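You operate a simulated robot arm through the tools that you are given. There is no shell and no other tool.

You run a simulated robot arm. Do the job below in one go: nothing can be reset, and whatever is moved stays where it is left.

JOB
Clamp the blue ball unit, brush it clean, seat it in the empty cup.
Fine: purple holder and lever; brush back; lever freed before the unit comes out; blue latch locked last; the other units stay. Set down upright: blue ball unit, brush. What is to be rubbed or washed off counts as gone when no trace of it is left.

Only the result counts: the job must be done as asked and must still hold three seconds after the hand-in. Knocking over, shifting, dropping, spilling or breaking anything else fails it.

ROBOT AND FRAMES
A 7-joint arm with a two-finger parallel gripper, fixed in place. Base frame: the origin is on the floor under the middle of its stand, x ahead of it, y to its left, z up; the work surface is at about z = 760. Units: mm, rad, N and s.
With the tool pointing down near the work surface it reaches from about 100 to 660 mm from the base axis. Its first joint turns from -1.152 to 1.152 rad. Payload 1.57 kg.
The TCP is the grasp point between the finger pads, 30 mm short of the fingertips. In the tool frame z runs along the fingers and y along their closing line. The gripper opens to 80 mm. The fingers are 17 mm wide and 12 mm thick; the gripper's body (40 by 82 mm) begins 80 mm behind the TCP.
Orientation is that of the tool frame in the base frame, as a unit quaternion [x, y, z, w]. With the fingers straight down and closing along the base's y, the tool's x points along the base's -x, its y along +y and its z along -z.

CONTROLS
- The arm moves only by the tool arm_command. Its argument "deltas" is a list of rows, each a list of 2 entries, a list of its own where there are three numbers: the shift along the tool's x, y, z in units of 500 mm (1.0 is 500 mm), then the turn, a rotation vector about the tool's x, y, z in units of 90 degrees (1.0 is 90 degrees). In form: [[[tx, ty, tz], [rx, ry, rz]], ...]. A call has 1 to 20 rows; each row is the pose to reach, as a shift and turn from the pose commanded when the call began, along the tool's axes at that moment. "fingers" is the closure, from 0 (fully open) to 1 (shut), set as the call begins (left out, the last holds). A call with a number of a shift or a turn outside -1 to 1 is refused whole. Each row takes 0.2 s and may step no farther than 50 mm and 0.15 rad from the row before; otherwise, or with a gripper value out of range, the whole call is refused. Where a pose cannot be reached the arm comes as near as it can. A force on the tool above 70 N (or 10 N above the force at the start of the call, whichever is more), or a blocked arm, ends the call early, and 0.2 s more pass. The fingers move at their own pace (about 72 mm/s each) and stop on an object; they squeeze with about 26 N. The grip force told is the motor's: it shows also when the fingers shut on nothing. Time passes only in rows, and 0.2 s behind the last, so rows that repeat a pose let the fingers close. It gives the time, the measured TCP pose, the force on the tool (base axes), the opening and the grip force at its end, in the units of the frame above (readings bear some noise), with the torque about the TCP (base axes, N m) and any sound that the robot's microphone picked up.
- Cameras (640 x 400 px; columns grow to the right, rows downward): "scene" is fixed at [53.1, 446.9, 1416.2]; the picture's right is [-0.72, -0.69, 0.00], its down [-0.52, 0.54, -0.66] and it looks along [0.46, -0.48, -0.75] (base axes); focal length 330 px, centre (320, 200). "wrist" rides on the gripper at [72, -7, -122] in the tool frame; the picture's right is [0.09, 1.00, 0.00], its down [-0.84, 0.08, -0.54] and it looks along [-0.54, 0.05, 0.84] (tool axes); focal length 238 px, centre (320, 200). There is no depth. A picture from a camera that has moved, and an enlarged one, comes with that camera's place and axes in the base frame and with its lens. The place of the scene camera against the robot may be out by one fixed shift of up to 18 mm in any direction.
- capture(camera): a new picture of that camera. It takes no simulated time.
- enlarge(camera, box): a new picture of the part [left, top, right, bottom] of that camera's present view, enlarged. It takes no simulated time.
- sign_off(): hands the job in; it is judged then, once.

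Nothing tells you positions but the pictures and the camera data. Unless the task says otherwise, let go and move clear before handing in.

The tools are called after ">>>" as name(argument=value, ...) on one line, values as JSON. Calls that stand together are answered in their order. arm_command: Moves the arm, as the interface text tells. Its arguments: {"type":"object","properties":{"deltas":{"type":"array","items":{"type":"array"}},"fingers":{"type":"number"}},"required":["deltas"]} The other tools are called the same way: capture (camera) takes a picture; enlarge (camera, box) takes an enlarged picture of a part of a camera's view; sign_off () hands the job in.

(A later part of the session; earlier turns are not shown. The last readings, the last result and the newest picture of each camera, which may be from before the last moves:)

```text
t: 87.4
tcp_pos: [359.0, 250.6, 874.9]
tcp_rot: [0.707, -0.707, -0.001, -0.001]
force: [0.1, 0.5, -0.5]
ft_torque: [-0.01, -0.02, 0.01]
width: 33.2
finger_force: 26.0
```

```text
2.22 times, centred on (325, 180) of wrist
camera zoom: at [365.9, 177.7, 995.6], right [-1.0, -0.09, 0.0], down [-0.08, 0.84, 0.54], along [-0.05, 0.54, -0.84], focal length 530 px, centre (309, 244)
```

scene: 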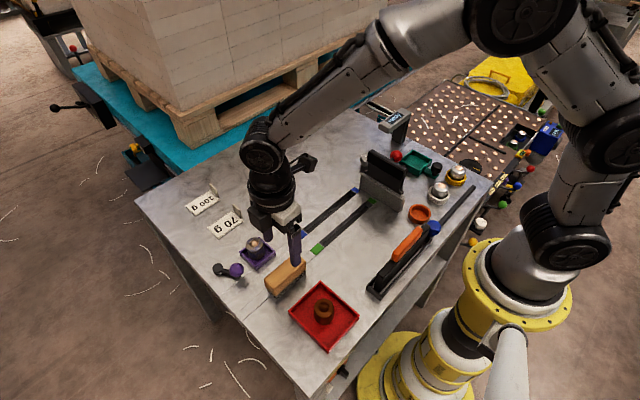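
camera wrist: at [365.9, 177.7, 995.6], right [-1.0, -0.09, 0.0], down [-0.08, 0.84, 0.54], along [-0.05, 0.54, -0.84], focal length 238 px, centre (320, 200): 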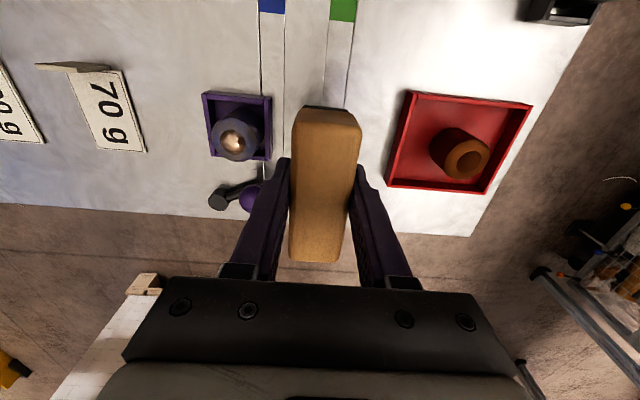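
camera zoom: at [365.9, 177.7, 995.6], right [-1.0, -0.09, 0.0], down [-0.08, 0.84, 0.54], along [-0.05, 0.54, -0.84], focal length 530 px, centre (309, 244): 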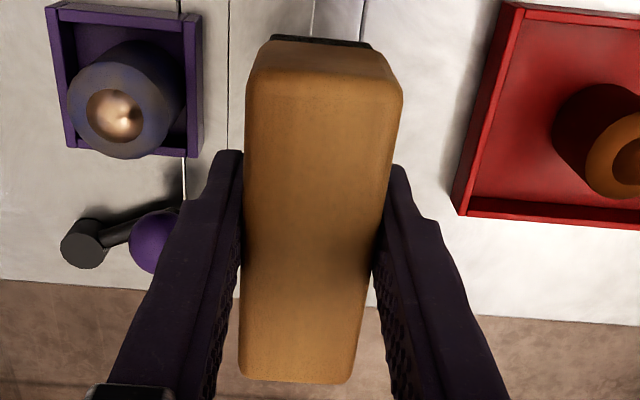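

The grime is fading, from brown toward bluish. I'll go back over the unit and brush more.

>>> arm_command(deltas=[[[0, -0.05, 0], [0, 0, 0]], [[0, -0.1, 0], [0, 0, 0]], [[0, -0.152, 0], [0, 0, 0]], [[0, -0.152, 0.02], [0, 0, 0]], [[0, -0.152, 0.034], [0, 0, 0]], [[0, -0.152, 0.039], [0, 0, 0]]])

>>> arm_command(deltas=[[[0, 0.02, 0], [0, 0, 0]], [[0, 0.04, 0], [0, 0, 0]], [[0, 0.02, 0], [0, 0, 0]], [[0, 0, 0], [0, 0, 0]], [[0, -0.02, 0], [0, 0, 0]], [[0, -0.04, 0], [0, 0, 0]], [[0, -0.02, 0], [0, 0, 0]], [[0, 0, 0], [0, 0, 0]], [[0, 0.02, 0], [0, 0, 0]], [[0, 0.04, 0], [0, 0, 0]], [[0, 0.02, 0], [0, 0, 0]], [[0, 0, 0], [0, 0, 0]], [[0, -0.02, 0], [0, 0, 0]], [[0, -0.04, 0], [0, 0, 0]], [[0, -0.02, 0], [0, 0, 0]], [[0, 0, 0], [0, 0, 0]], [[0.025, 0, 0], [0, 0, 0]], [[0.05, 0, 0], [0, 0, 0]], [[0.025, 0, 0], [0, 0, 0]], [[0, 0, 0], [0, 0, 0]]])

>>> arm_command(deltas=[[[0, 0, -0.04], [0, 0, 0]], [[0, 0.06, -0.04], [0, 0, 0]], [[0, 0.12, -0.04], [0, 0, 0]], [[0, 0.16, -0.04], [0, 0, 0]], [[0, 0.16, -0.04], [0, 0, 0]]])

>>> enlarge(camera="wrist", box=[190, 80, 290, 180])

>>> enlarge(camera="scene", box=[220, 210, 290, 280])

```text
t: 88.8
tcp_pos: [433.0, 249.4, 855.7]
tcp_rot: [0.708, -0.706, 0.0, 0.0]
force: [-0.4, 0.3, -0.8]
ft_torque: [0.01, -0.02, -0.01]
width: 33.4
finger_force: 25.6
```

```text
t: 93.0
tcp_pos: [432.6, 248.7, 852.5]
tcp_rot: [0.708, -0.707, 0.001, 0.0]
force: [-0.2, -0.7, 0.0]
ft_torque: [-0.01, 0.0, -0.01]
width: 33.5
finger_force: 25.5
```

```text
t: 94.2
tcp_pos: [354.2, 247.6, 871.4]
tcp_rot: [0.708, -0.706, 0.0, 0.0]
force: [-0.5, -0.8, -1.2]
ft_torque: [-0.03, 0.0, -0.03]
width: 33.6
finger_force: 26.3
```

```text
4.00 times, centred on (240, 130) of wrist
camera zoom: at [361.4, 175.2, 992.7], right [-1.0, -0.09, 0.0], down [-0.08, 0.84, 0.54], along [-0.05, 0.54, -0.84], focal length 953 px, centre (640, 480)
```

zoom: 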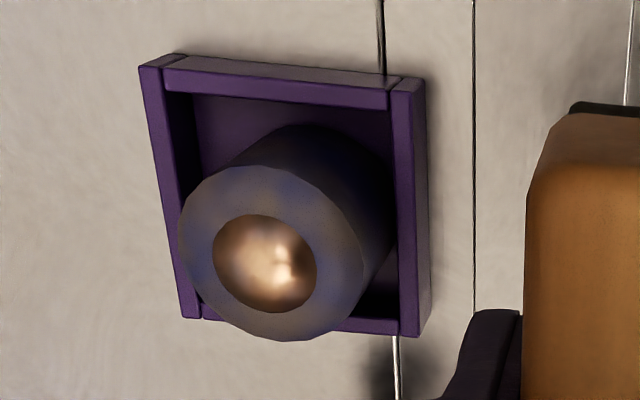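

```text
5.71 times, centred on (255, 245) of scene
camera zoom: at [53.1, 446.9, 1416.2], right [-0.72, -0.69, 0.0], down [-0.52, 0.54, -0.66], along [0.46, -0.48, -0.75], focal length 1888 px, centre (691, -57)
```

zoom: 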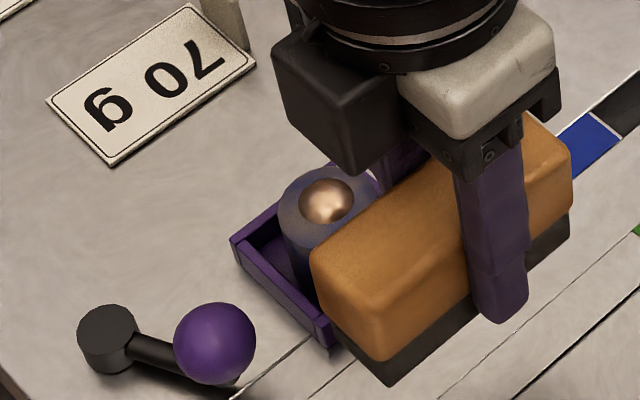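

No contact was made that time because the brush had slid up in the grip. I'll find contact again by lowering in small steps over the unit.

>>> arm_command(deltas=[[[0, -0.05, 0], [0, 0, 0]], [[0, -0.1, 0], [0, 0, 0]], [[0, -0.154, 0], [0, 0, 0]], [[0, -0.154, 0.02], [0, 0, 0]], [[0, -0.154, 0.038], [0, 0, 0]], [[0, -0.154, 0.038], [0, 0, 0]]])

>>> arm_command(deltas=[[[0, 0, 0.002], [0, 0, 0]], [[0, 0, 0.004], [0, 0, 0]], [[0, 0, 0.004], [0, 0, 0]]])

>>> arm_command(deltas=[[[0, 0, 0.002], [0, 0, 0]], [[0, 0, 0.004], [0, 0, 0]], [[0, 0, 0.004], [0, 0, 0]]])

>>> enlarge(camera="scene", box=[220, 200, 300, 280])

```text
t: 95.6
tcp_pos: [432.7, 248.5, 856.4]
tcp_rot: [0.708, -0.707, 0.001, 0.001]
force: [-0.2, -0.4, -0.4]
ft_torque: [-0.04, -0.01, 0.01]
width: 33.2
finger_force: 25.9
```

```text
t: 96.4
tcp_pos: [431.9, 248.1, 854.1]
tcp_rot: [0.708, -0.706, -0.001, 0.0]
force: [-0.1, 0.0, 0.0]
ft_torque: [0.03, 0.01, 0.01]
width: 33.4
finger_force: 25.4
```

```text
t: 97.2
tcp_pos: [430.8, 249.3, 852.9]
tcp_rot: [0.707, -0.707, 0.0, 0.0]
force: [-0.7, -0.2, -0.7]
ft_torque: [0.0, 0.0, 0.01]
width: 33.5
finger_force: 25.7
```

```text
5.00 times, centred on (260, 240) of scene
camera zoom: at [53.1, 446.9, 1416.2], right [-0.72, -0.69, 0.0], down [-0.52, 0.54, -0.66], along [0.46, -0.48, -0.75], focal length 1652 px, centre (620, 0)
```

zoom: 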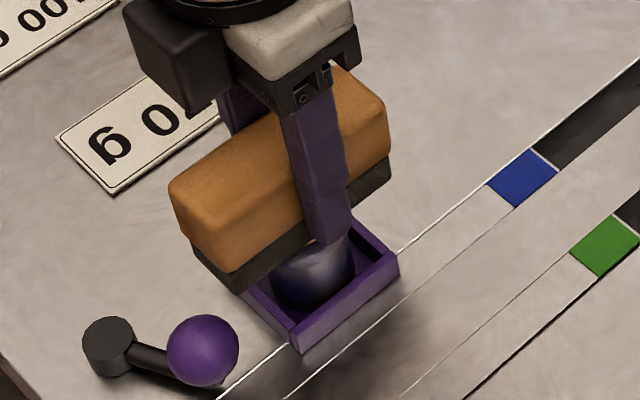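

>>> arm_command(deltas=[[[0, 0, 0.002], [0, 0, 0]], [[0, 0, 0.004], [0, 0, 0]], [[0, 0, 0.004], [0, 0, 0]]])

>>> arm_command(deltas=[[[0, 0, 0.002], [0, 0, 0]], [[0, 0, 0.004], [0, 0, 0]], [[0, 0, 0.004], [0, 0, 0]]])

>>> capture(camera="wrist")

```text
t: 98.0
tcp_pos: [431.1, 249.7, 851.4]
tcp_rot: [0.707, -0.707, 0.0, -0.002]
force: [-3.6, -2.6, 12.0]
ft_torque: [-0.1, 0.18, -0.02]
width: 33.6
finger_force: 25.8
```

```text
t: 98.8
tcp_pos: [431.8, 250.1, 849.9]
tcp_rot: [0.708, -0.707, 0.001, -0.003]
force: [-3.9, 1.6, 23.5]
ft_torque: [0.02, 0.17, -0.03]
width: 33.7
finger_force: 26.2
```

```text
taken
camera wrist: at [438.8, 176.6, 971.2], right [-1.0, -0.09, -0.01], down [-0.08, 0.84, 0.54], along [-0.05, 0.54, -0.84], focal length 238 px, centre (320, 200)
```

wrist: 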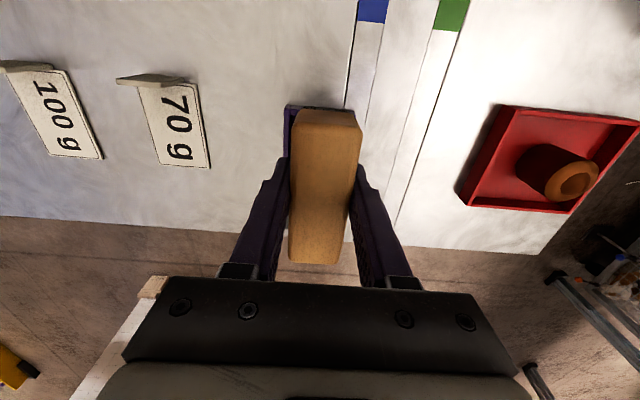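

Contact is back at 12–23 N. I'll use shorter strokes so that the brush edge never leaves the ball.

>>> arm_command(deltas=[[[0, 0.012, -0.002], [0, 0, 0]], [[0, 0.025, -0.002], [0, 0, 0]], [[0, 0.012, -0.002], [0, 0, 0]], [[0, 0, -0.002], [0, 0, 0]], [[0, -0.012, -0.002], [0, 0, 0]], [[0, -0.025, -0.002], [0, 0, 0]], [[0, -0.012, -0.002], [0, 0, 0]], [[0, 0, -0.002], [0, 0, 0]], [[0, 0.012, -0.002], [0, 0, 0]], [[0, 0.025, -0.002], [0, 0, 0]], [[0, 0.012, -0.002], [0, 0, 0]], [[0, 0, -0.002], [0, 0, 0]], [[0, -0.012, -0.002], [0, 0, 0]], [[0, -0.025, -0.002], [0, 0, 0]], [[0, -0.012, -0.002], [0, 0, 0]], [[0, 0, -0.002], [0, 0, 0]], [[0.015, 0, -0.002], [0, 0, 0]], [[0.03, 0, -0.002], [0, 0, 0]], [[0.015, 0, -0.002], [0, 0, 0]], [[0, 0, -0.002], [0, 0, 0]]])

>>> arm_command(deltas=[[[0, 0, -0.04], [0, 0, 0]], [[0, 0.06, -0.04], [0, 0, 0]], [[0, 0.12, -0.04], [0, 0, 0]], [[0, 0.16, -0.04], [0, 0, 0]], [[0, 0.16, -0.04], [0, 0, 0]]])

>>> enlarge(camera="wrist", box=[190, 80, 290, 180])

>>> enlarge(camera="scene", box=[220, 210, 290, 280])

```text
t: 103.0
tcp_pos: [431.3, 247.8, 848.9]
tcp_rot: [0.708, -0.706, 0.0, -0.001]
force: [0.7, -0.1, -1.6]
ft_torque: [-0.01, 0.01, -0.02]
width: 33.3
finger_force: 26.2
```

```text
t: 104.2
tcp_pos: [349.7, 248.5, 870.5]
tcp_rot: [0.708, -0.706, 0.0, -0.001]
force: [-0.3, 0.1, -1.4]
ft_torque: [0.01, 0.02, -0.03]
width: 33.4
finger_force: 26.4
```

```text
4.00 times, centred on (240, 130) of wrist
camera zoom: at [357.7, 176.4, 991.9], right [-1.0, -0.09, 0.0], down [-0.08, 0.84, 0.54], along [-0.05, 0.54, -0.84], focal length 953 px, centre (640, 480)
```

zoom: 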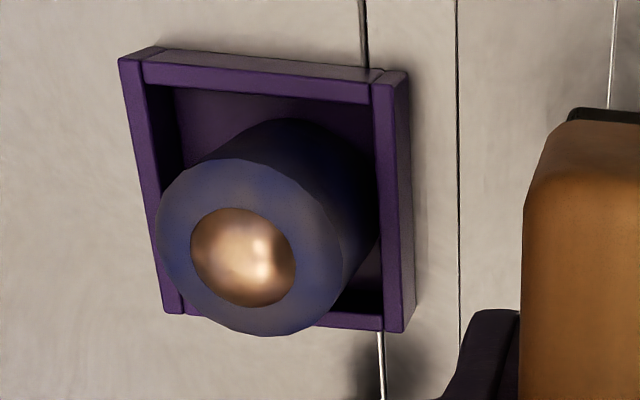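

```text
5.71 times, centred on (255, 245) of scene
camera zoom: at [53.1, 446.9, 1416.2], right [-0.72, -0.69, 0.0], down [-0.52, 0.54, -0.66], along [0.46, -0.48, -0.75], focal length 1888 px, centre (691, -57)
```

zoom: 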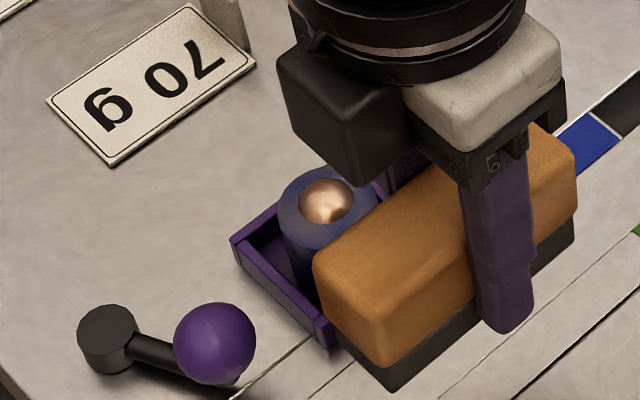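

It is bluer again. I'll repeat: find contact gently, then stroke.

>>> arm_command(deltas=[[[0, -0.05, 0], [0, 0, 0]], [[0, -0.1, 0], [0, 0, 0]], [[0, -0.164, 0], [0, 0, 0]], [[0, -0.164, 0.02], [0, 0, 0]], [[0, -0.164, 0.04], [0, 0, 0]], [[0, -0.164, 0.04], [0, 0, 0]]])

>>> arm_command(deltas=[[[0, 0, 0.002], [0, 0, 0]], [[0, 0, 0.004], [0, 0, 0]], [[0, 0, 0.004], [0, 0, 0]]])

>>> arm_command(deltas=[[[0, 0, 0.0015], [0, 0, 0]], [[0, 0, 0.003], [0, 0, 0]], [[0, 0, 0.003], [0, 0, 0]]])

```text
t: 105.6
tcp_pos: [434.2, 249.2, 849.2]
tcp_rot: [0.708, -0.706, 0.0, 0.0]
force: [-1.1, 0.4, -0.5]
ft_torque: [0.01, 0.01, 0.01]
width: 33.5
finger_force: 25.5
```

```text
t: 106.4
tcp_pos: [433.6, 250.4, 847.9]
tcp_rot: [0.708, -0.707, 0.0, -0.001]
force: [-1.3, 1.3, 5.8]
ft_torque: [0.01, 0.05, 0.0]
width: 33.4
finger_force: 26.0
```

```text
t: 107.2
tcp_pos: [433.2, 249.2, 848.8]
tcp_rot: [0.708, -0.706, 0.001, -0.002]
force: [-4.1, -1.0, 15.9]
ft_torque: [-0.06, 0.19, 0.06]
width: 33.6
finger_force: 25.6
```

>>> arm_command(deltas=[[[0, 0.012, 0], [0, 0, 0]], [[0, 0.025, 0], [0, 0, 0]], [[0, 0.012, 0], [0, 0, 0]], [[0, 0, 0], [0, 0, 0]], [[0, -0.012, 0], [0, 0, 0]], [[0, -0.025, 0], [0, 0, 0]], [[0, -0.012, 0], [0, 0, 0]], [[0, 0, 0], [0, 0, 0]], [[0, 0.012, 0.001], [0, 0, 0]], [[0, 0.025, 0.001], [0, 0, 0]], [[0, 0.012, 0.001], [0, 0, 0]], [[0, 0, 0.001], [0, 0, 0]], [[0, -0.012, 0.001], [0, 0, 0]], [[0, -0.025, 0.001], [0, 0, 0]], [[0, -0.012, 0.001], [0, 0, 0]], [[0, 0, 0.001], [0, 0, 0]], [[0.015, 0, 0.001], [0, 0, 0]], [[0.03, 0, 0.001], [0, 0, 0]], [[0.015, 0, 0.001], [0, 0, 0]], [[0, 0, 0.001], [0, 0, 0]]])

>>> arm_command(deltas=[[[0, 0.012, 0.001], [0, 0, 0]], [[0, 0.025, 0.001], [0, 0, 0]], [[0, 0.012, 0.001], [0, 0, 0]], [[0, 0, 0.001], [0, 0, 0]], [[0, -0.012, 0.001], [0, 0, 0]], [[0, -0.025, 0.001], [0, 0, 0]], [[0, -0.012, 0.001], [0, 0, 0]], [[0, 0, 0.001], [0, 0, 0]]])

>>> arm_command(deltas=[[[0, 0, -0.045], [0, 0, 0]], [[0, 0.06, -0.045], [0, 0, 0]], [[0, 0.12, -0.045], [0, 0, 0]], [[0, 0.16, -0.045], [0, 0, 0]], [[0, 0.16, -0.045], [0, 0, 0]]])

>>> enlarge(camera="wrist", box=[190, 80, 290, 180])

>>> enlarge(camera="scene", box=[220, 210, 290, 280])

```text
t: 111.4
tcp_pos: [433.4, 247.0, 845.5]
tcp_rot: [0.708, -0.707, 0.0, 0.0]
force: [-0.5, -4.9, 13.1]
ft_torque: [-0.18, 0.06, 0.02]
width: 33.6
finger_force: 26.3
```

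```text
t: 113.2
tcp_pos: [433.9, 248.5, 845.5]
tcp_rot: [0.708, -0.706, 0.0, -0.001]
force: [5.7, -0.4, 13.5]
ft_torque: [-0.05, -0.12, 0.01]
width: 33.4
finger_force: 25.5
```

```text
t: 114.4
tcp_pos: [355.2, 249.3, 867.1]
tcp_rot: [0.708, -0.706, 0.0, 0.001]
force: [0.2, 0.5, -0.6]
ft_torque: [0.02, -0.02, 0.0]
width: 33.6
finger_force: 26.0
```

```text
4.00 times, centred on (240, 130) of wrist
camera zoom: at [361.5, 176.3, 988.7], right [-1.0, -0.09, 0.0], down [-0.08, 0.84, 0.54], along [-0.05, 0.54, -0.84], focal length 953 px, centre (640, 480)
```

zoom: 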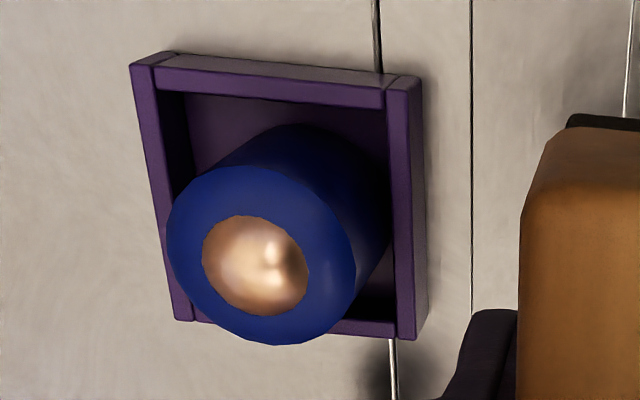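

```text
5.71 times, centred on (255, 245) of scene
camera zoom: at [53.1, 446.9, 1416.2], right [-0.72, -0.69, 0.0], down [-0.52, 0.54, -0.66], along [0.46, -0.48, -0.75], focal length 1888 px, centre (691, -57)
```

zoom: 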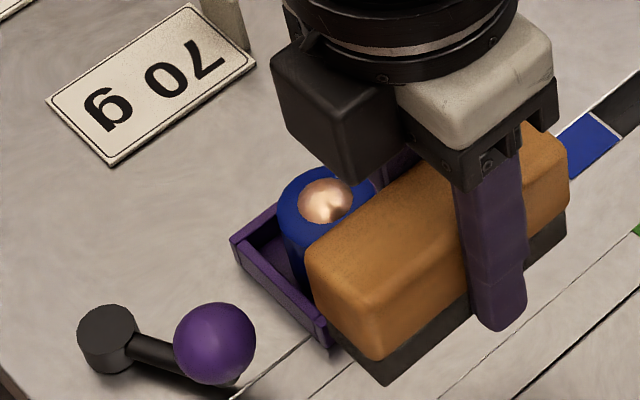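

The housing is now uniformly clean blue. I'll measure the brush in the grip before putting it back at (338.5, 249.7).

>>> enlarge(camera="wrist", box=[260, 90, 390, 280])

>>> enlarge(camera="scene", box=[240, 210, 330, 300])

```text
2.11 times, centred on (325, 185) of wrist
camera zoom: at [361.5, 176.3, 988.7], right [-1.0, -0.09, 0.0], down [-0.08, 0.84, 0.54], along [-0.05, 0.54, -0.84], focal length 502 px, centre (310, 232)
```

zoom: 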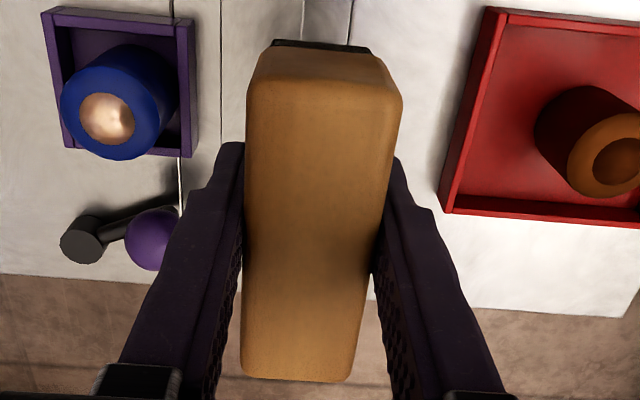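

```text
4.44 times, centred on (285, 255) of scene
camera zoom: at [53.1, 446.9, 1416.2], right [-0.72, -0.69, 0.0], down [-0.52, 0.54, -0.66], along [0.46, -0.48, -0.75], focal length 1468 px, centre (476, -44)
```

zoom: 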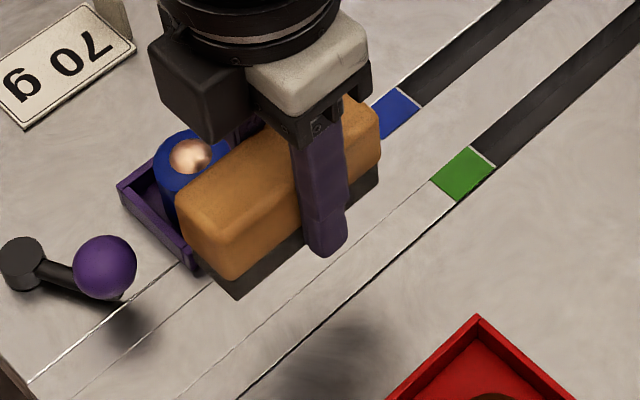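

The brush sits about 33 mm below the TCP and 3.7 mm toward +y. I'll move it over its original spot and lower it.

>>> arm_command(deltas=[[[0.003, 0.016, 0.0], [0, 0, 0]], [[0.006, 0.033, 0.02], [0, 0, 0]], [[0.006, 0.033, 0.05], [0, 0, 0]], [[0.006, 0.033, 0.08], [0, 0, 0]], [[0.006, 0.033, 0.11], [0, 0, 0]], [[0.006, 0.033, 0.13], [0, 0, 0]], [[0.006, 0.033, 0.13], [0, 0, 0]]])

>>> enlarge(camera="scene", box=[240, 230, 330, 310])

>>> capture(camera="wrist")

```text
t: 116.0
tcp_pos: [336.7, 244.1, 802.5]
tcp_rot: [0.708, -0.706, -0.001, 0.001]
force: [0.4, 0.8, -0.4]
ft_torque: [0.0, 0.0, 0.0]
width: 33.5
finger_force: 25.7
```

```text
5.00 times, centred on (285, 270) of scene
camera zoom: at [53.1, 446.9, 1416.2], right [-0.72, -0.69, 0.0], down [-0.52, 0.54, -0.66], along [0.46, -0.48, -0.75], focal length 1652 px, centre (495, -150)
```

zoom: 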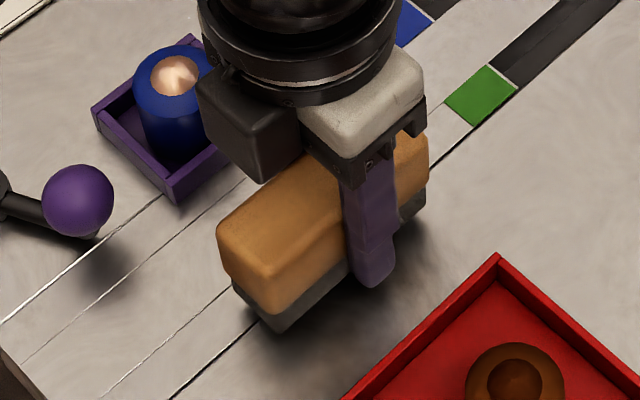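

```text
taken
camera wrist: at [345.4, 172.1, 924.1], right [-1.0, -0.09, 0.0], down [-0.08, 0.84, 0.54], along [-0.05, 0.54, -0.84], focal length 238 px, centre (320, 200)
```

wrist: 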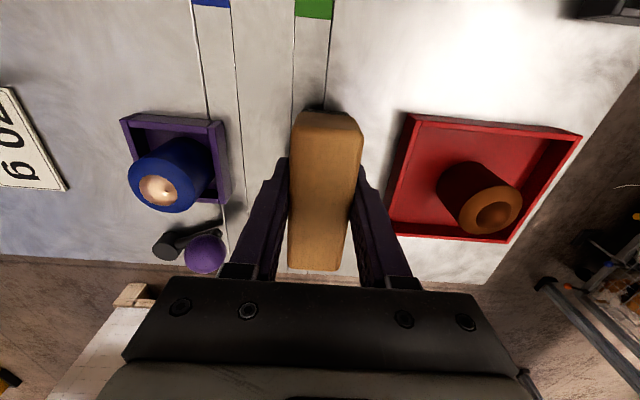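

>>> arm_command(deltas=[[[-0.003, -0.003, 0.005], [0, 0, 0]], [[-0.003, -0.003, 0.01], [0, 0, 0]], [[-0.003, -0.003, 0.013], [0, 0, 0]], [[-0.003, -0.003, 0.013], [0, 0, 0]]])

>>> arm_command(deltas=[[[0, 0, 0.002], [0, 0, 0]], [[0, 0, 0.003], [0, 0, 0]], [[0, 0, 0.003], [0, 0, 0]]])

>>> enlarge(camera="scene", box=[240, 230, 330, 310])

```text
t: 117.0
tcp_pos: [337.4, 246.7, 795.7]
tcp_rot: [-0.707, 0.707, 0.0, 0.0]
force: [0.4, -0.9, -1.0]
ft_torque: [0.0, 0.01, 0.0]
width: 33.3
finger_force: 25.6
```

```text
t: 117.8
tcp_pos: [337.0, 246.6, 794.6]
tcp_rot: [0.708, -0.707, 0.0, 0.0]
force: [0.2, 0.4, -0.5]
ft_torque: [0.0, -0.01, 0.01]
width: 33.4
finger_force: 26.1
```

```text
5.00 times, centred on (285, 270) of scene
camera zoom: at [53.1, 446.9, 1416.2], right [-0.72, -0.69, 0.0], down [-0.52, 0.54, -0.66], along [0.46, -0.48, -0.75], focal length 1652 px, centre (495, -150)
```

zoom: 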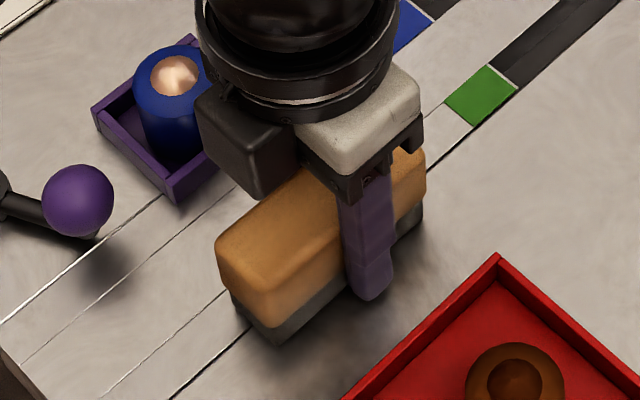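

>>> arm_command(deltas=[[[0, 0, 0.0015], [0, 0, 0]], [[0, 0, 0.003], [0, 0, 0]], [[0, 0, 0.003], [0, 0, 0]]])

>>> arm_command(deltas=[[[0, 0, 0.001], [0, 0, 0]], [[0, 0, 0.002], [0, 0, 0]], [[0, 0, 0.002], [0, 0, 0]]])

```text
t: 118.6
tcp_pos: [338.2, 246.2, 795.2]
tcp_rot: [0.708, -0.706, 0.0, 0.0]
force: [-0.4, -0.8, -1.6]
ft_torque: [-0.03, 0.05, -0.01]
width: 33.3
finger_force: 26.0
```

```text
t: 119.4
tcp_pos: [337.7, 247.7, 792.7]
tcp_rot: [0.707, -0.707, 0.001, -0.001]
force: [-4.3, -1.5, 13.5]
ft_torque: [-0.67, 0.12, -0.16]
width: 33.7
finger_force: 25.7
```

The brush touches the table at its -y end, so it is slightly tilted in the grip. I'll open and it should settle flat.

>>> arm_command(deltas=[[[0, 0, 0], [0, 0, 0]], [[0, 0, 0], [0, 0, 0]], [[0, 0, 0], [0, 0, 0]]], fingers=0.4)

>>> enlarge(camera="scene", box=[240, 230, 330, 310])

>>> arm_command(deltas=[[[0, 0, -0.04], [0, 0, 0]], [[0, 0, -0.12], [0, 0, 0]], [[0, 0, -0.2], [0, 0, 0]], [[0, 0, -0.25], [0, 0, 0]]])

>>> capture(camera="wrist")

>>> enlarge(camera="scene", box=[240, 230, 330, 310])

```text
t: 120.2
tcp_pos: [338.8, 246.6, 791.8]
tcp_rot: [0.707, -0.707, 0.0, 0.0]
force: [-0.8, 0.3, -0.5]
ft_torque: [0.01, 0.01, 0.02]
width: 47.9
finger_force: 0.0
```

```text
5.00 times, centred on (285, 270) of scene
camera zoom: at [53.1, 446.9, 1416.2], right [-0.72, -0.69, 0.0], down [-0.52, 0.54, -0.66], along [0.46, -0.48, -0.75], focal length 1652 px, centre (495, -150)
```

zoom: 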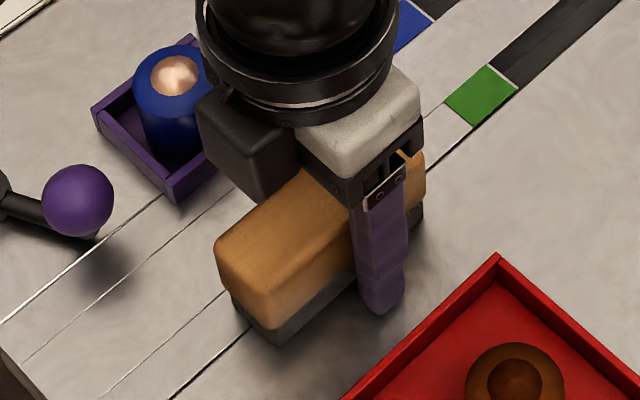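

```text
t: 121.2
tcp_pos: [337.3, 246.4, 917.3]
tcp_rot: [0.708, -0.706, -0.001, 0.0]
force: [0.5, 0.2, 0.0]
ft_torque: [0.03, -0.01, 0.02]
width: 47.9
finger_force: 0.1
```

```text
taken
camera wrist: at [344.2, 173.6, 1039.0], right [-1.0, -0.09, 0.0], down [-0.08, 0.84, 0.54], along [-0.05, 0.54, -0.84], focal length 238 px, centre (320, 200)
```

wrist: 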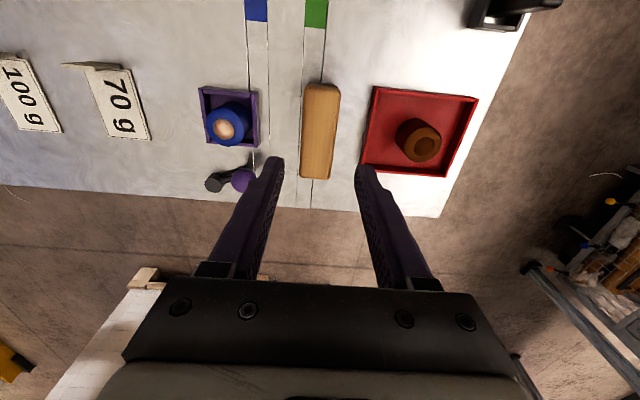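

```text
5.00 times, centred on (285, 270) of scene
camera zoom: at [53.1, 446.9, 1416.2], right [-0.72, -0.69, 0.0], down [-0.52, 0.54, -0.66], along [0.46, -0.48, -0.75], focal length 1652 px, centre (495, -150)
```

zoom: 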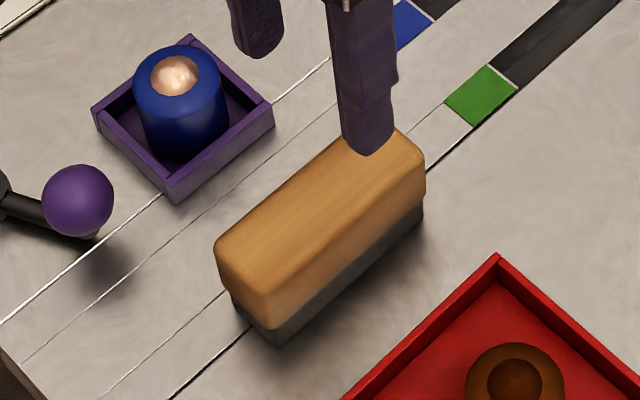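

The brush is standing back in its place, and the unit is uniformly blue all round. Next I'll free the lever by swinging it back to its original stop.

>>> arm_command(deltas=[[[-0.017, -0.0206, 0], [0, 0, 0.0917]], [[-0.034, -0.0412, 0], [0, 0, 0.1833]], [[-0.051, -0.0617, 0], [0, 0, 0.275]], [[-0.068, -0.0823, 0.02], [0, 0, 0.3667]], [[-0.085, -0.103, 0.04], [0, 0, 0.4583]], [[-0.102, -0.1235, 0.06], [0, 0, 0.55]], [[-0.119, -0.144, 0.08], [0, 0, 0.6417]], [[-0.1352, -0.1646, 0.09], [0, 0, 0.733]], [[-0.1352, -0.1646, 0.09], [0, 0, 0.733]], [[-0.1352, -0.1646, 0.09], [0, 0, 0.733]]], fingers=0.35)

>>> capture(camera="wrist")

```text
t: 123.4
tcp_pos: [420.1, 313.7, 870.8]
tcp_rot: [-0.209, 0.978, 0.0, 0.0]
force: [-0.3, 0.0, 1.0]
ft_torque: [0.01, 0.03, -0.06]
width: 51.9
finger_force: 0.0
```

```text
taken
camera wrist: at [357.3, 277.5, 993.1], right [-0.49, 0.87, 0.0], down [0.73, 0.41, 0.54], along [0.47, 0.27, -0.84], focal length 238 px, centre (320, 200)
```

wrist: 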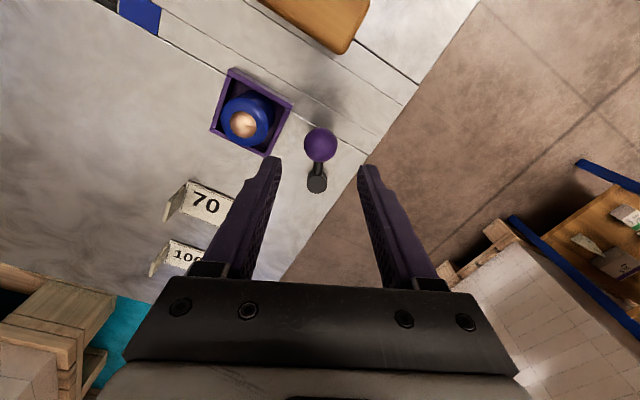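

>>> arm_command(deltas=[[[0, 0, 0.06], [0, 0, 0]], [[0, 0, 0.11], [0, 0, 0]], [[0, 0, 0.1256], [0, 0, 0]], [[0, 0, 0.1256], [0, 0, 0]]])

>>> arm_command(deltas=[[[0, 0, 0], [0, 0, 0]], [[0, 0, 0], [0, 0, 0]], [[0, 0, 0], [0, 0, 0]]], fingers=1)

>>> arm_command(deltas=[[[-0.00025, 0.00713, 0], [0, 0, 0.0446]], [[-0.001, 0.01423, 0], [0, 0, 0.0891]], [[-0.00224, 0.02126, 0], [0, 0, 0.1337]], [[-0.00397, 0.02819, 0], [0, 0, 0.1783]], [[-0.00619, 0.03498, 0], [0, 0, 0.2228]], [[-0.00889, 0.04159, 0], [0, 0, 0.2674]], [[-0.012, 0.048, 0], [0, 0, 0.3119]], [[-0.01558, 0.05418, 0], [0, 0, 0.3565]], [[-0.01958, 0.06009, 0], [0, 0, 0.4011]], [[-0.02399, 0.06571, 0], [0, 0, 0.4456]], [[-0.02877, 0.07101, 0], [0, 0, 0.4902]], [[-0.03392, 0.07595, 0], [0, 0, 0.5348]], [[-0.0367, 0.0784, 0], [0, 0, 0.557]], [[-0.0385, 0.0799, 0], [0, 0, 0.57]], [[-0.0385, 0.0799, 0], [0, 0, 0.57]]])

>>> capture(camera="wrist")

```text
t: 124.4
tcp_pos: [421.0, 314.1, 809.0]
tcp_rot: [-0.208, 0.978, 0.0, -0.001]
force: [-0.3, 0.3, -0.1]
ft_torque: [-0.01, -0.02, 0.02]
width: 52.3
finger_force: 0.0
```

```text
t: 125.2
tcp_pos: [421.8, 314.4, 808.6]
tcp_rot: [-0.208, 0.978, 0.0, 0.001]
force: [-1.8, 6.2, -2.9]
ft_torque: [0.13, -0.02, -0.01]
width: 29.2
finger_force: 39.5
```

```text
t: 128.4
tcp_pos: [420.9, 356.7, 809.2]
tcp_rot: [0.236, 0.972, -0.004, -0.001]
force: [-2.3, -28.7, 13.6]
ft_torque: [-0.42, -0.06, 0.19]
width: 29.3
finger_force: 38.7
```

```text
taken
camera wrist: at [354.8, 383.0, 930.6], right [0.37, 0.93, -0.01], down [0.78, -0.31, 0.54], along [0.5, -0.21, -0.84], focal length 238 px, centre (320, 200)
```

wrist: 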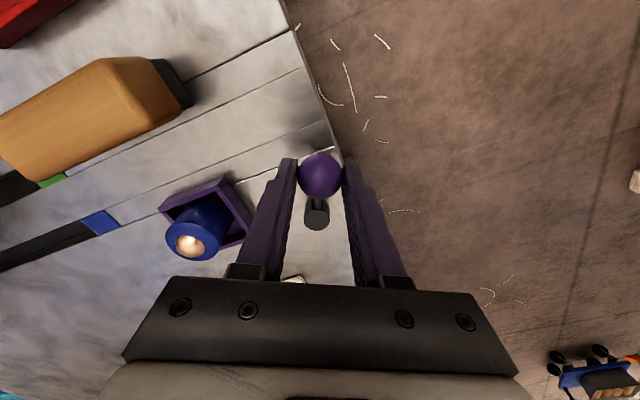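

The lever is back at its original stop. I'll release it and rise, and use the scene camera to measure the cup's height before picking up the unit.

>>> arm_command(deltas=[[[0, -0.002, 0], [0, 0, 0]], [[0, -0.002, 0], [0, 0, 0]], [[0, -0.002, -0.06], [0, 0, 0]], [[0, -0.002, -0.14], [0, 0, 0]]], fingers=0.4)

>>> enlarge(camera="scene", box=[395, 185, 455, 235])

>>> enlarge(camera="scene", box=[180, 210, 290, 310])

>>> capture(camera="wrist")

```text
t: 129.4
tcp_pos: [421.2, 357.7, 877.3]
tcp_rot: [0.235, 0.972, 0.0, 0.0]
force: [0.3, 0.4, -0.9]
ft_torque: [-0.01, -0.02, -0.02]
width: 47.9
finger_force: 0.1
```

```text
8.00 times, centred on (425, 210) of scene
camera zoom: at [53.1, 446.9, 1416.2], right [-0.72, -0.69, 0.0], down [-0.52, 0.54, -0.66], along [0.46, -0.48, -0.75], focal length 2643 px, centre (-520, 120)
```

zoom: 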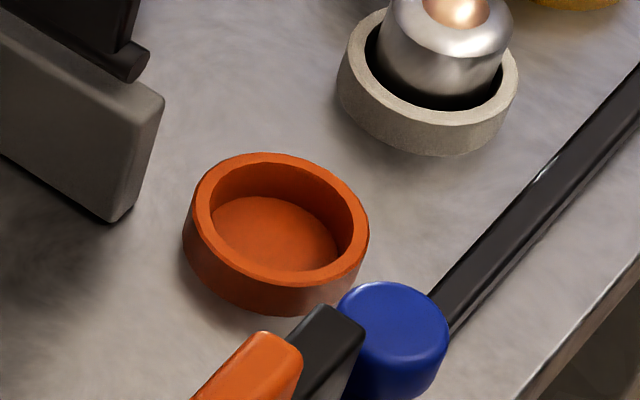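

```text
4.00 times, centred on (235, 260) of scene
camera zoom: at [53.1, 446.9, 1416.2], right [-0.72, -0.69, 0.0], down [-0.52, 0.54, -0.66], along [0.46, -0.48, -0.75], focal length 1322 px, centre (660, -40)
```

zoom: 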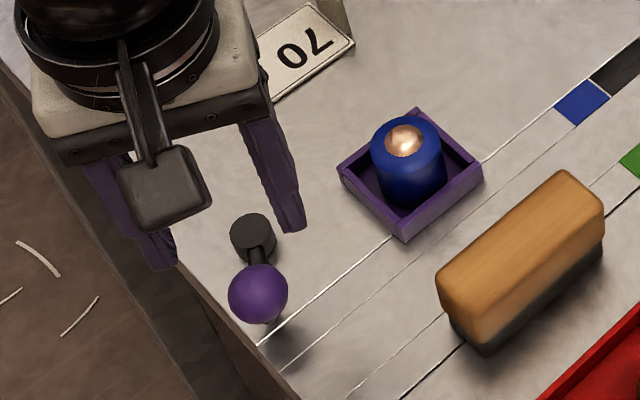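

```text
taken
camera wrist: at [354.2, 382.9, 997.5], right [0.37, 0.93, 0.0], down [0.78, -0.31, 0.54], along [0.5, -0.2, -0.84], focal length 238 px, centre (320, 200)
```

wrist: 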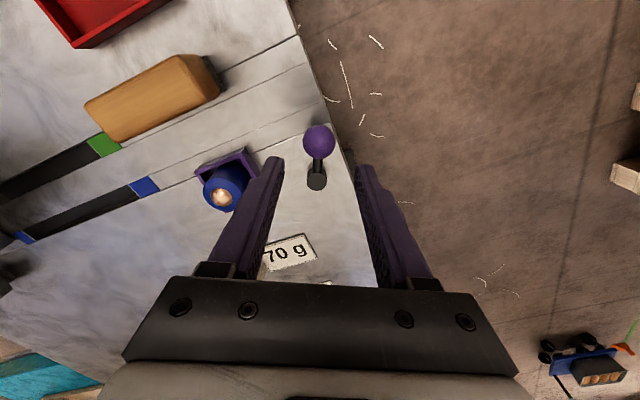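

The cup wall is about 15 mm high, much like the holder. I'll return to the unit and pick it up slowly now that the lever is free.

>>> arm_command(deltas=[[[-0.03, -0.046, 0], [0, 0, -0.0755]], [[-0.06, -0.092, 0], [0, 0, -0.151]], [[-0.09, -0.138, 0], [0, 0, -0.2265]], [[-0.1186, -0.1834, 0], [0, 0, -0.302]], [[-0.1186, -0.1834, 0], [0, 0, -0.302]], [[-0.1186, -0.1834, 0], [0, 0, -0.302]]], fingers=0.35)

>>> enlarge(camera="wrist", box=[240, 60, 420, 190])

```text
t: 130.8
tcp_pos: [432.1, 246.7, 880.5]
tcp_rot: [-0.001, 1.0, 0.0, 0.0]
force: [0.0, -0.2, -0.5]
ft_torque: [-0.03, 0.03, 0.0]
width: 51.8
finger_force: 0.1
```

```text
3.08 times, centred on (330, 125) of wrist
camera zoom: at [360.0, 240.0, 1001.1], right [-0.09, 1.0, 0.0], down [0.84, 0.08, 0.54], along [0.54, 0.05, -0.84], focal length 733 px, centre (289, 431)
```

zoom: 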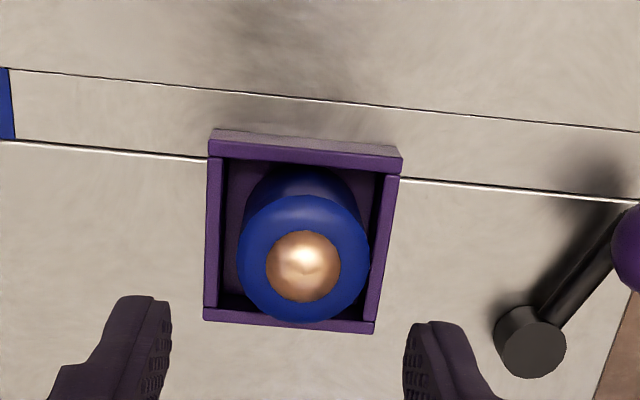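

>>> arm_command(deltas=[[[0.0044, 0.0065, 0.06], [0, 0, 0]], [[0.0044, 0.0065, 0.11], [0, 0, 0]], [[0.0044, 0.0065, 0.142], [0, 0, 0]], [[0.0044, 0.0065, 0.142], [0, 0, 0]], [[0.0044, 0.0065, 0.142], [0, 0, 0]]])

>>> enlarge(camera="wrist", box=[240, 80, 400, 220])

```text
t: 132.0
tcp_pos: [427.9, 252.1, 807.3]
tcp_rot: [0.0, 1.0, -0.001, 0.0]
force: [0.4, 0.3, -0.6]
ft_torque: [-0.01, 0.02, 0.02]
width: 52.3
finger_force: 0.1
```

```text
2.86 times, centred on (320, 150) of wrist
camera zoom: at [356.3, 244.8, 929.2], right [-0.09, 1.0, 0.0], down [0.84, 0.08, 0.54], along [0.54, 0.05, -0.84], focal length 681 px, centre (320, 343)
```

zoom: 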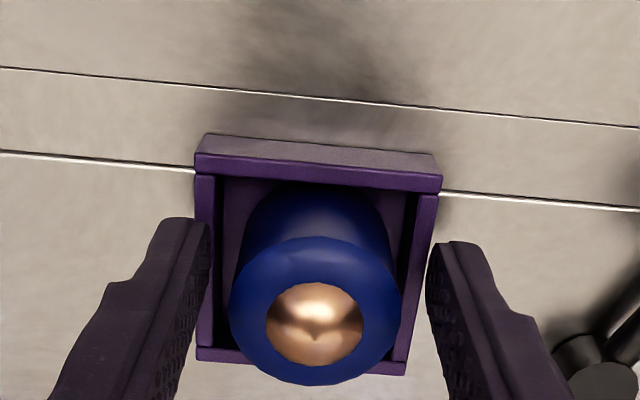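

>>> arm_command(deltas=[[[0, -0.002, 0], [0, 0, 0]], [[0, -0.002, 0], [0, 0, 0]], [[0, -0.002, 0], [0, 0, 0]], [[0, -0.002, 0], [0, 0, 0]]], fingers=1)

>>> arm_command(deltas=[[[0, 0, -0.003], [0, 0, 0]], [[0, 0, -0.006], [0, 0, 0]], [[0, 0, -0.01], [0, 0, 0]], [[0, 0, -0.016], [0, 0, 0]], [[0, 0, -0.024], [0, 0, 0]], [[0, 0, -0.032], [0, 0, 0]], [[0, 0, -0.04], [0, 0, 0]], [[0, 0, -0.05], [0, 0, 0]], [[0, 0, -0.06], [0, 0, 0]], [[0, 0, -0.06], [0, 0, 0]]])

>>> enlarge(camera="wrist", box=[240, 80, 400, 220])

>>> enlarge(camera="scene", box=[200, 190, 300, 280])

```text
t: 133.0
tcp_pos: [427.8, 251.6, 807.8]
tcp_rot: [0.0, 1.0, 0.0, 0.0]
force: [-0.2, 0.6, -0.4]
ft_torque: [-0.01, -0.02, 0.01]
width: 37.3
finger_force: 25.9
```

```text
t: 135.2
tcp_pos: [428.3, 251.1, 837.3]
tcp_rot: [0.0, 1.0, 0.0, -0.001]
force: [-0.2, 0.4, -1.0]
ft_torque: [-0.03, 0.0, -0.03]
width: 37.2
finger_force: 25.9
```

```text
2.86 times, centred on (320, 150) of wrist
camera zoom: at [358.1, 244.3, 959.2], right [-0.09, 1.0, 0.0], down [0.84, 0.08, 0.54], along [0.54, 0.05, -0.84], focal length 681 px, centre (320, 343)
```

zoom: 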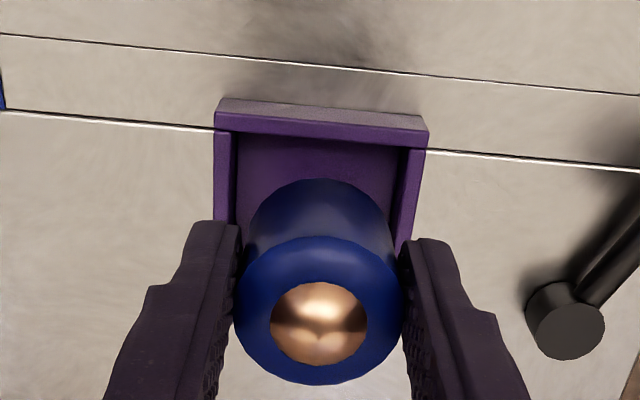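

```text
4.44 times, centred on (250, 235) of scene
camera zoom: at [53.1, 446.9, 1416.2], right [-0.72, -0.69, 0.0], down [-0.52, 0.54, -0.66], along [0.46, -0.48, -0.75], focal length 1468 px, centre (631, 44)
```

zoom: 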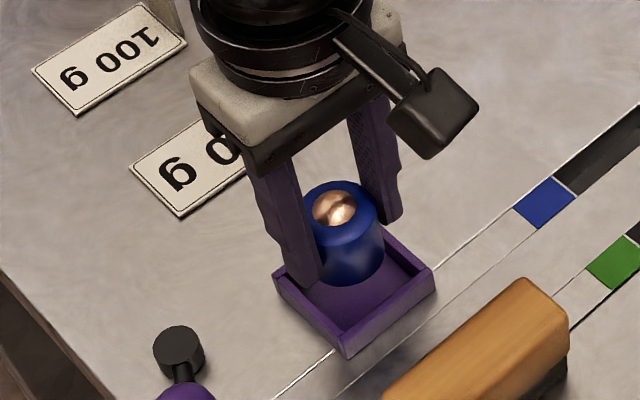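

The clean unit is in hand. I'll lift it well up and carry it along a path that keeps clear of the tall panel, toward the orange cup.

>>> arm_command(deltas=[[[0, 0, -0.04], [0, 0, 0]], [[0, 0, -0.08], [0, 0, 0]], [[0, 0, -0.12], [0, 0, 0]], [[0, 0, -0.16], [0, 0, 0]], [[0, 0, -0.186], [0, 0, 0]], [[0.035, -0.035, -0.186], [0, 0, 0]], [[0.07, -0.07, -0.186], [0, 0, 0]], [[0.105, -0.105, -0.186], [0, 0, 0]], [[0.14, -0.14, -0.186], [0, 0, 0]], [[0.175, -0.175, -0.186], [0, 0, 0]], [[0.21, -0.21, -0.186], [0, 0, 0]], [[0.245, -0.245, -0.186], [0, 0, 0]], [[0.28, -0.28, -0.186], [0, 0, 0]], [[0.315, -0.315, -0.186], [0, 0, 0]], [[0.35, -0.35, -0.186], [0, 0, 0]], [[0.39, -0.382, -0.186], [0, 0, 0]], [[0.39, -0.382, -0.186], [0, 0, 0]]])

>>> capture(camera="wrist")

>>> capture(camera="scene")

```text
t: 138.8
tcp_pos: [235.4, 61.0, 930.6]
tcp_rot: [0.0, 1.0, 0.0, 0.001]
force: [0.5, -0.5, -2.5]
ft_torque: [0.0, 0.02, -0.04]
width: 37.2
finger_force: 26.3
```

```text
taken
camera wrist: at [163.3, 53.3, 1051.8], right [-0.09, 1.0, 0.0], down [0.84, 0.08, 0.54], along [0.54, 0.05, -0.84], focal length 238 px, centre (320, 200)
```

wrist: 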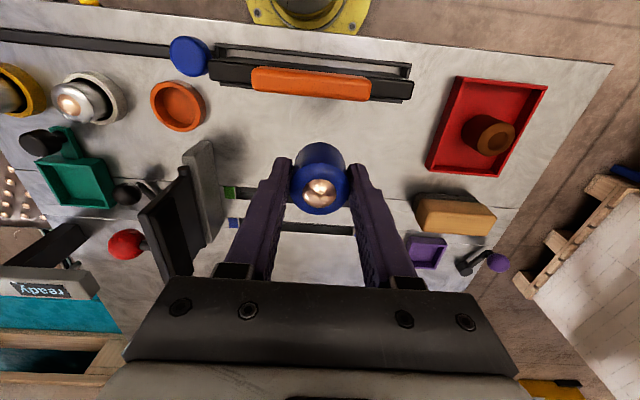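

```text
taken
```

scene: 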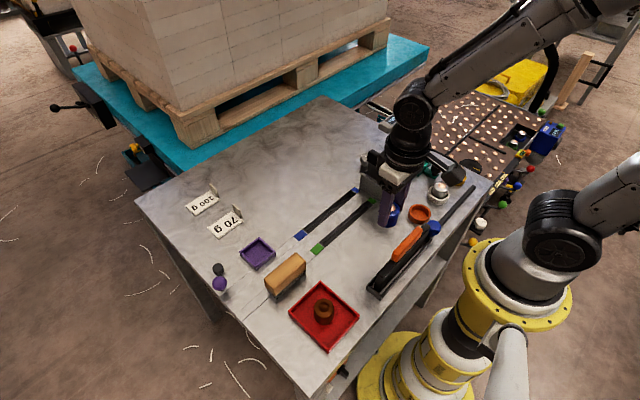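

>>> enlarge(camera="wrist", box=[140, 30, 240, 140])

>>> enlarge(camera="wrist", box=[250, 120, 390, 240])

```text
3.64 times, centred on (190, 85) of wrist
camera zoom: at [163.3, 53.3, 1051.8], right [-0.09, 1.0, 0.0], down [0.84, 0.08, 0.54], along [0.54, 0.05, -0.84], focal length 867 px, centre (793, 618)
```

zoom: 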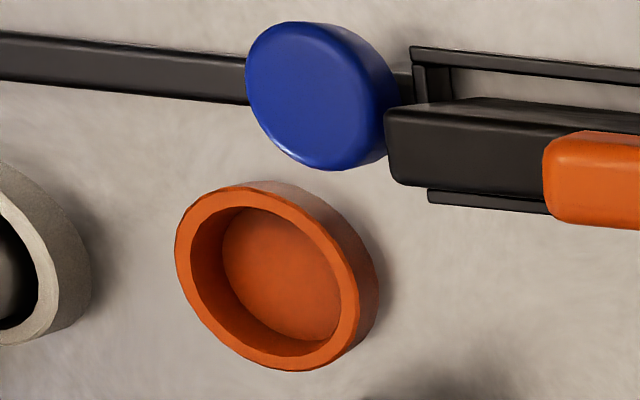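

```text
3.33 times, centred on (320, 180) of wrist
camera zoom: at [163.3, 53.3, 1051.8], right [-0.09, 1.0, 0.0], down [0.84, 0.08, 0.54], along [0.54, 0.05, -0.84], focal length 794 px, centre (320, 267)
```

zoom: 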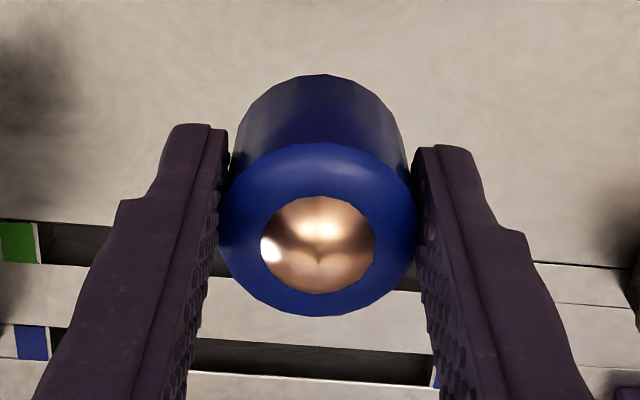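

The cup is near (233, -101), rim at about z 775. I'll carry the unit along -y to above it.

>>> arm_command(deltas=[[[0, -0.045, 0], [0, 0, 0]], [[0, -0.09, 0], [0, 0, 0]], [[0, -0.135, 0], [0, 0, 0]], [[0, -0.18, 0], [0, 0, 0]], [[0, -0.225, 0], [0, 0, 0]], [[0, -0.27, 0], [0, 0, 0]], [[0, -0.3, 0], [0, 0, 0]], [[0, -0.322, 0], [0, 0, 0]], [[0, -0.322, 0.03], [0, 0, 0]], [[0, -0.322, 0.06], [0, 0, 0]], [[0, -0.322, 0.08], [0, 0, 0]], [[0, -0.322, 0.08], [0, 0, 0]], [[0, -0.322, 0.08], [0, 0, 0]]])

>>> capture(camera="wrist")

>>> enlarge(camera="wrist", box=[240, 80, 400, 220])

>>> enlarge(camera="scene", box=[370, 140, 470, 240])

```text
t: 141.6
tcp_pos: [233.5, -100.0, 890.6]
tcp_rot: [0.0, 1.0, 0.0, -0.001]
force: [0.8, -0.1, -1.9]
ft_torque: [0.0, 0.02, -0.05]
width: 37.1
finger_force: 26.0
```

```text
taken
camera wrist: at [162.8, -107.2, 1011.7], right [-0.09, 1.0, 0.0], down [0.84, 0.08, 0.54], along [0.54, 0.05, -0.84], focal length 238 px, centre (320, 200)
```

wrist: 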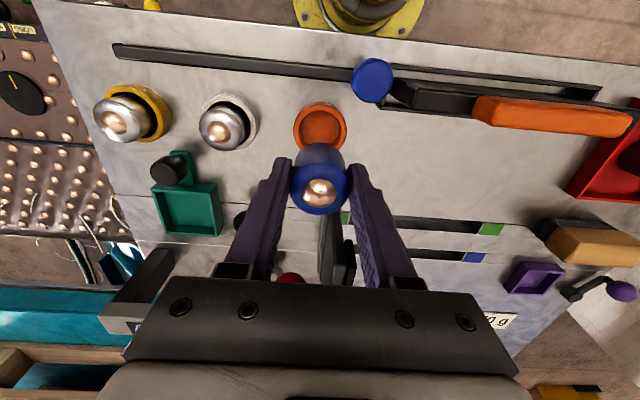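

```text
2.86 times, centred on (320, 150) of wrist
camera zoom: at [162.8, -107.2, 1011.7], right [-0.09, 1.0, 0.0], down [0.84, 0.08, 0.54], along [0.54, 0.05, -0.84], focal length 681 px, centre (320, 343)
```

zoom: 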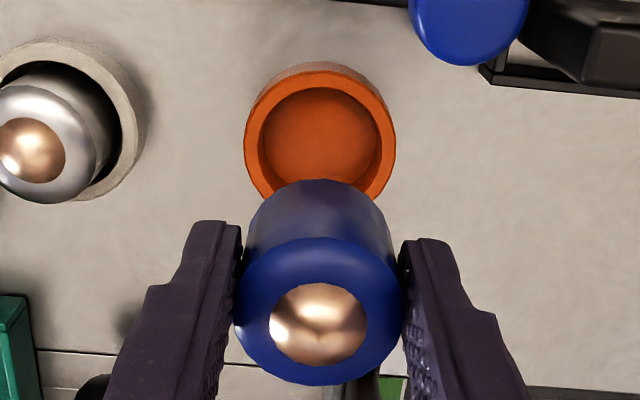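

```text
4.00 times, centred on (420, 190) of scene
camera zoom: at [53.1, 446.9, 1416.2], right [-0.72, -0.69, 0.0], down [-0.52, 0.54, -0.66], along [0.46, -0.48, -0.75], focal length 1322 px, centre (-80, 240)
```

zoom: 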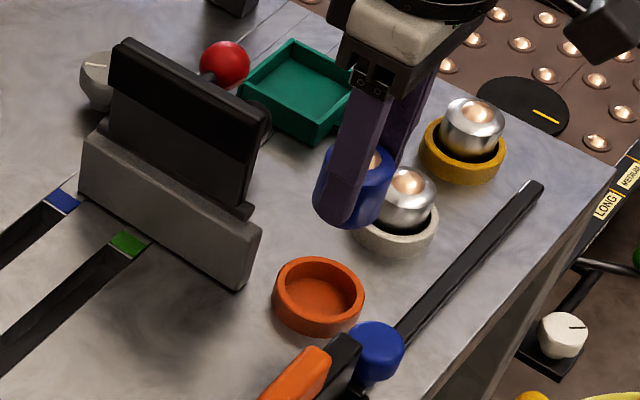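

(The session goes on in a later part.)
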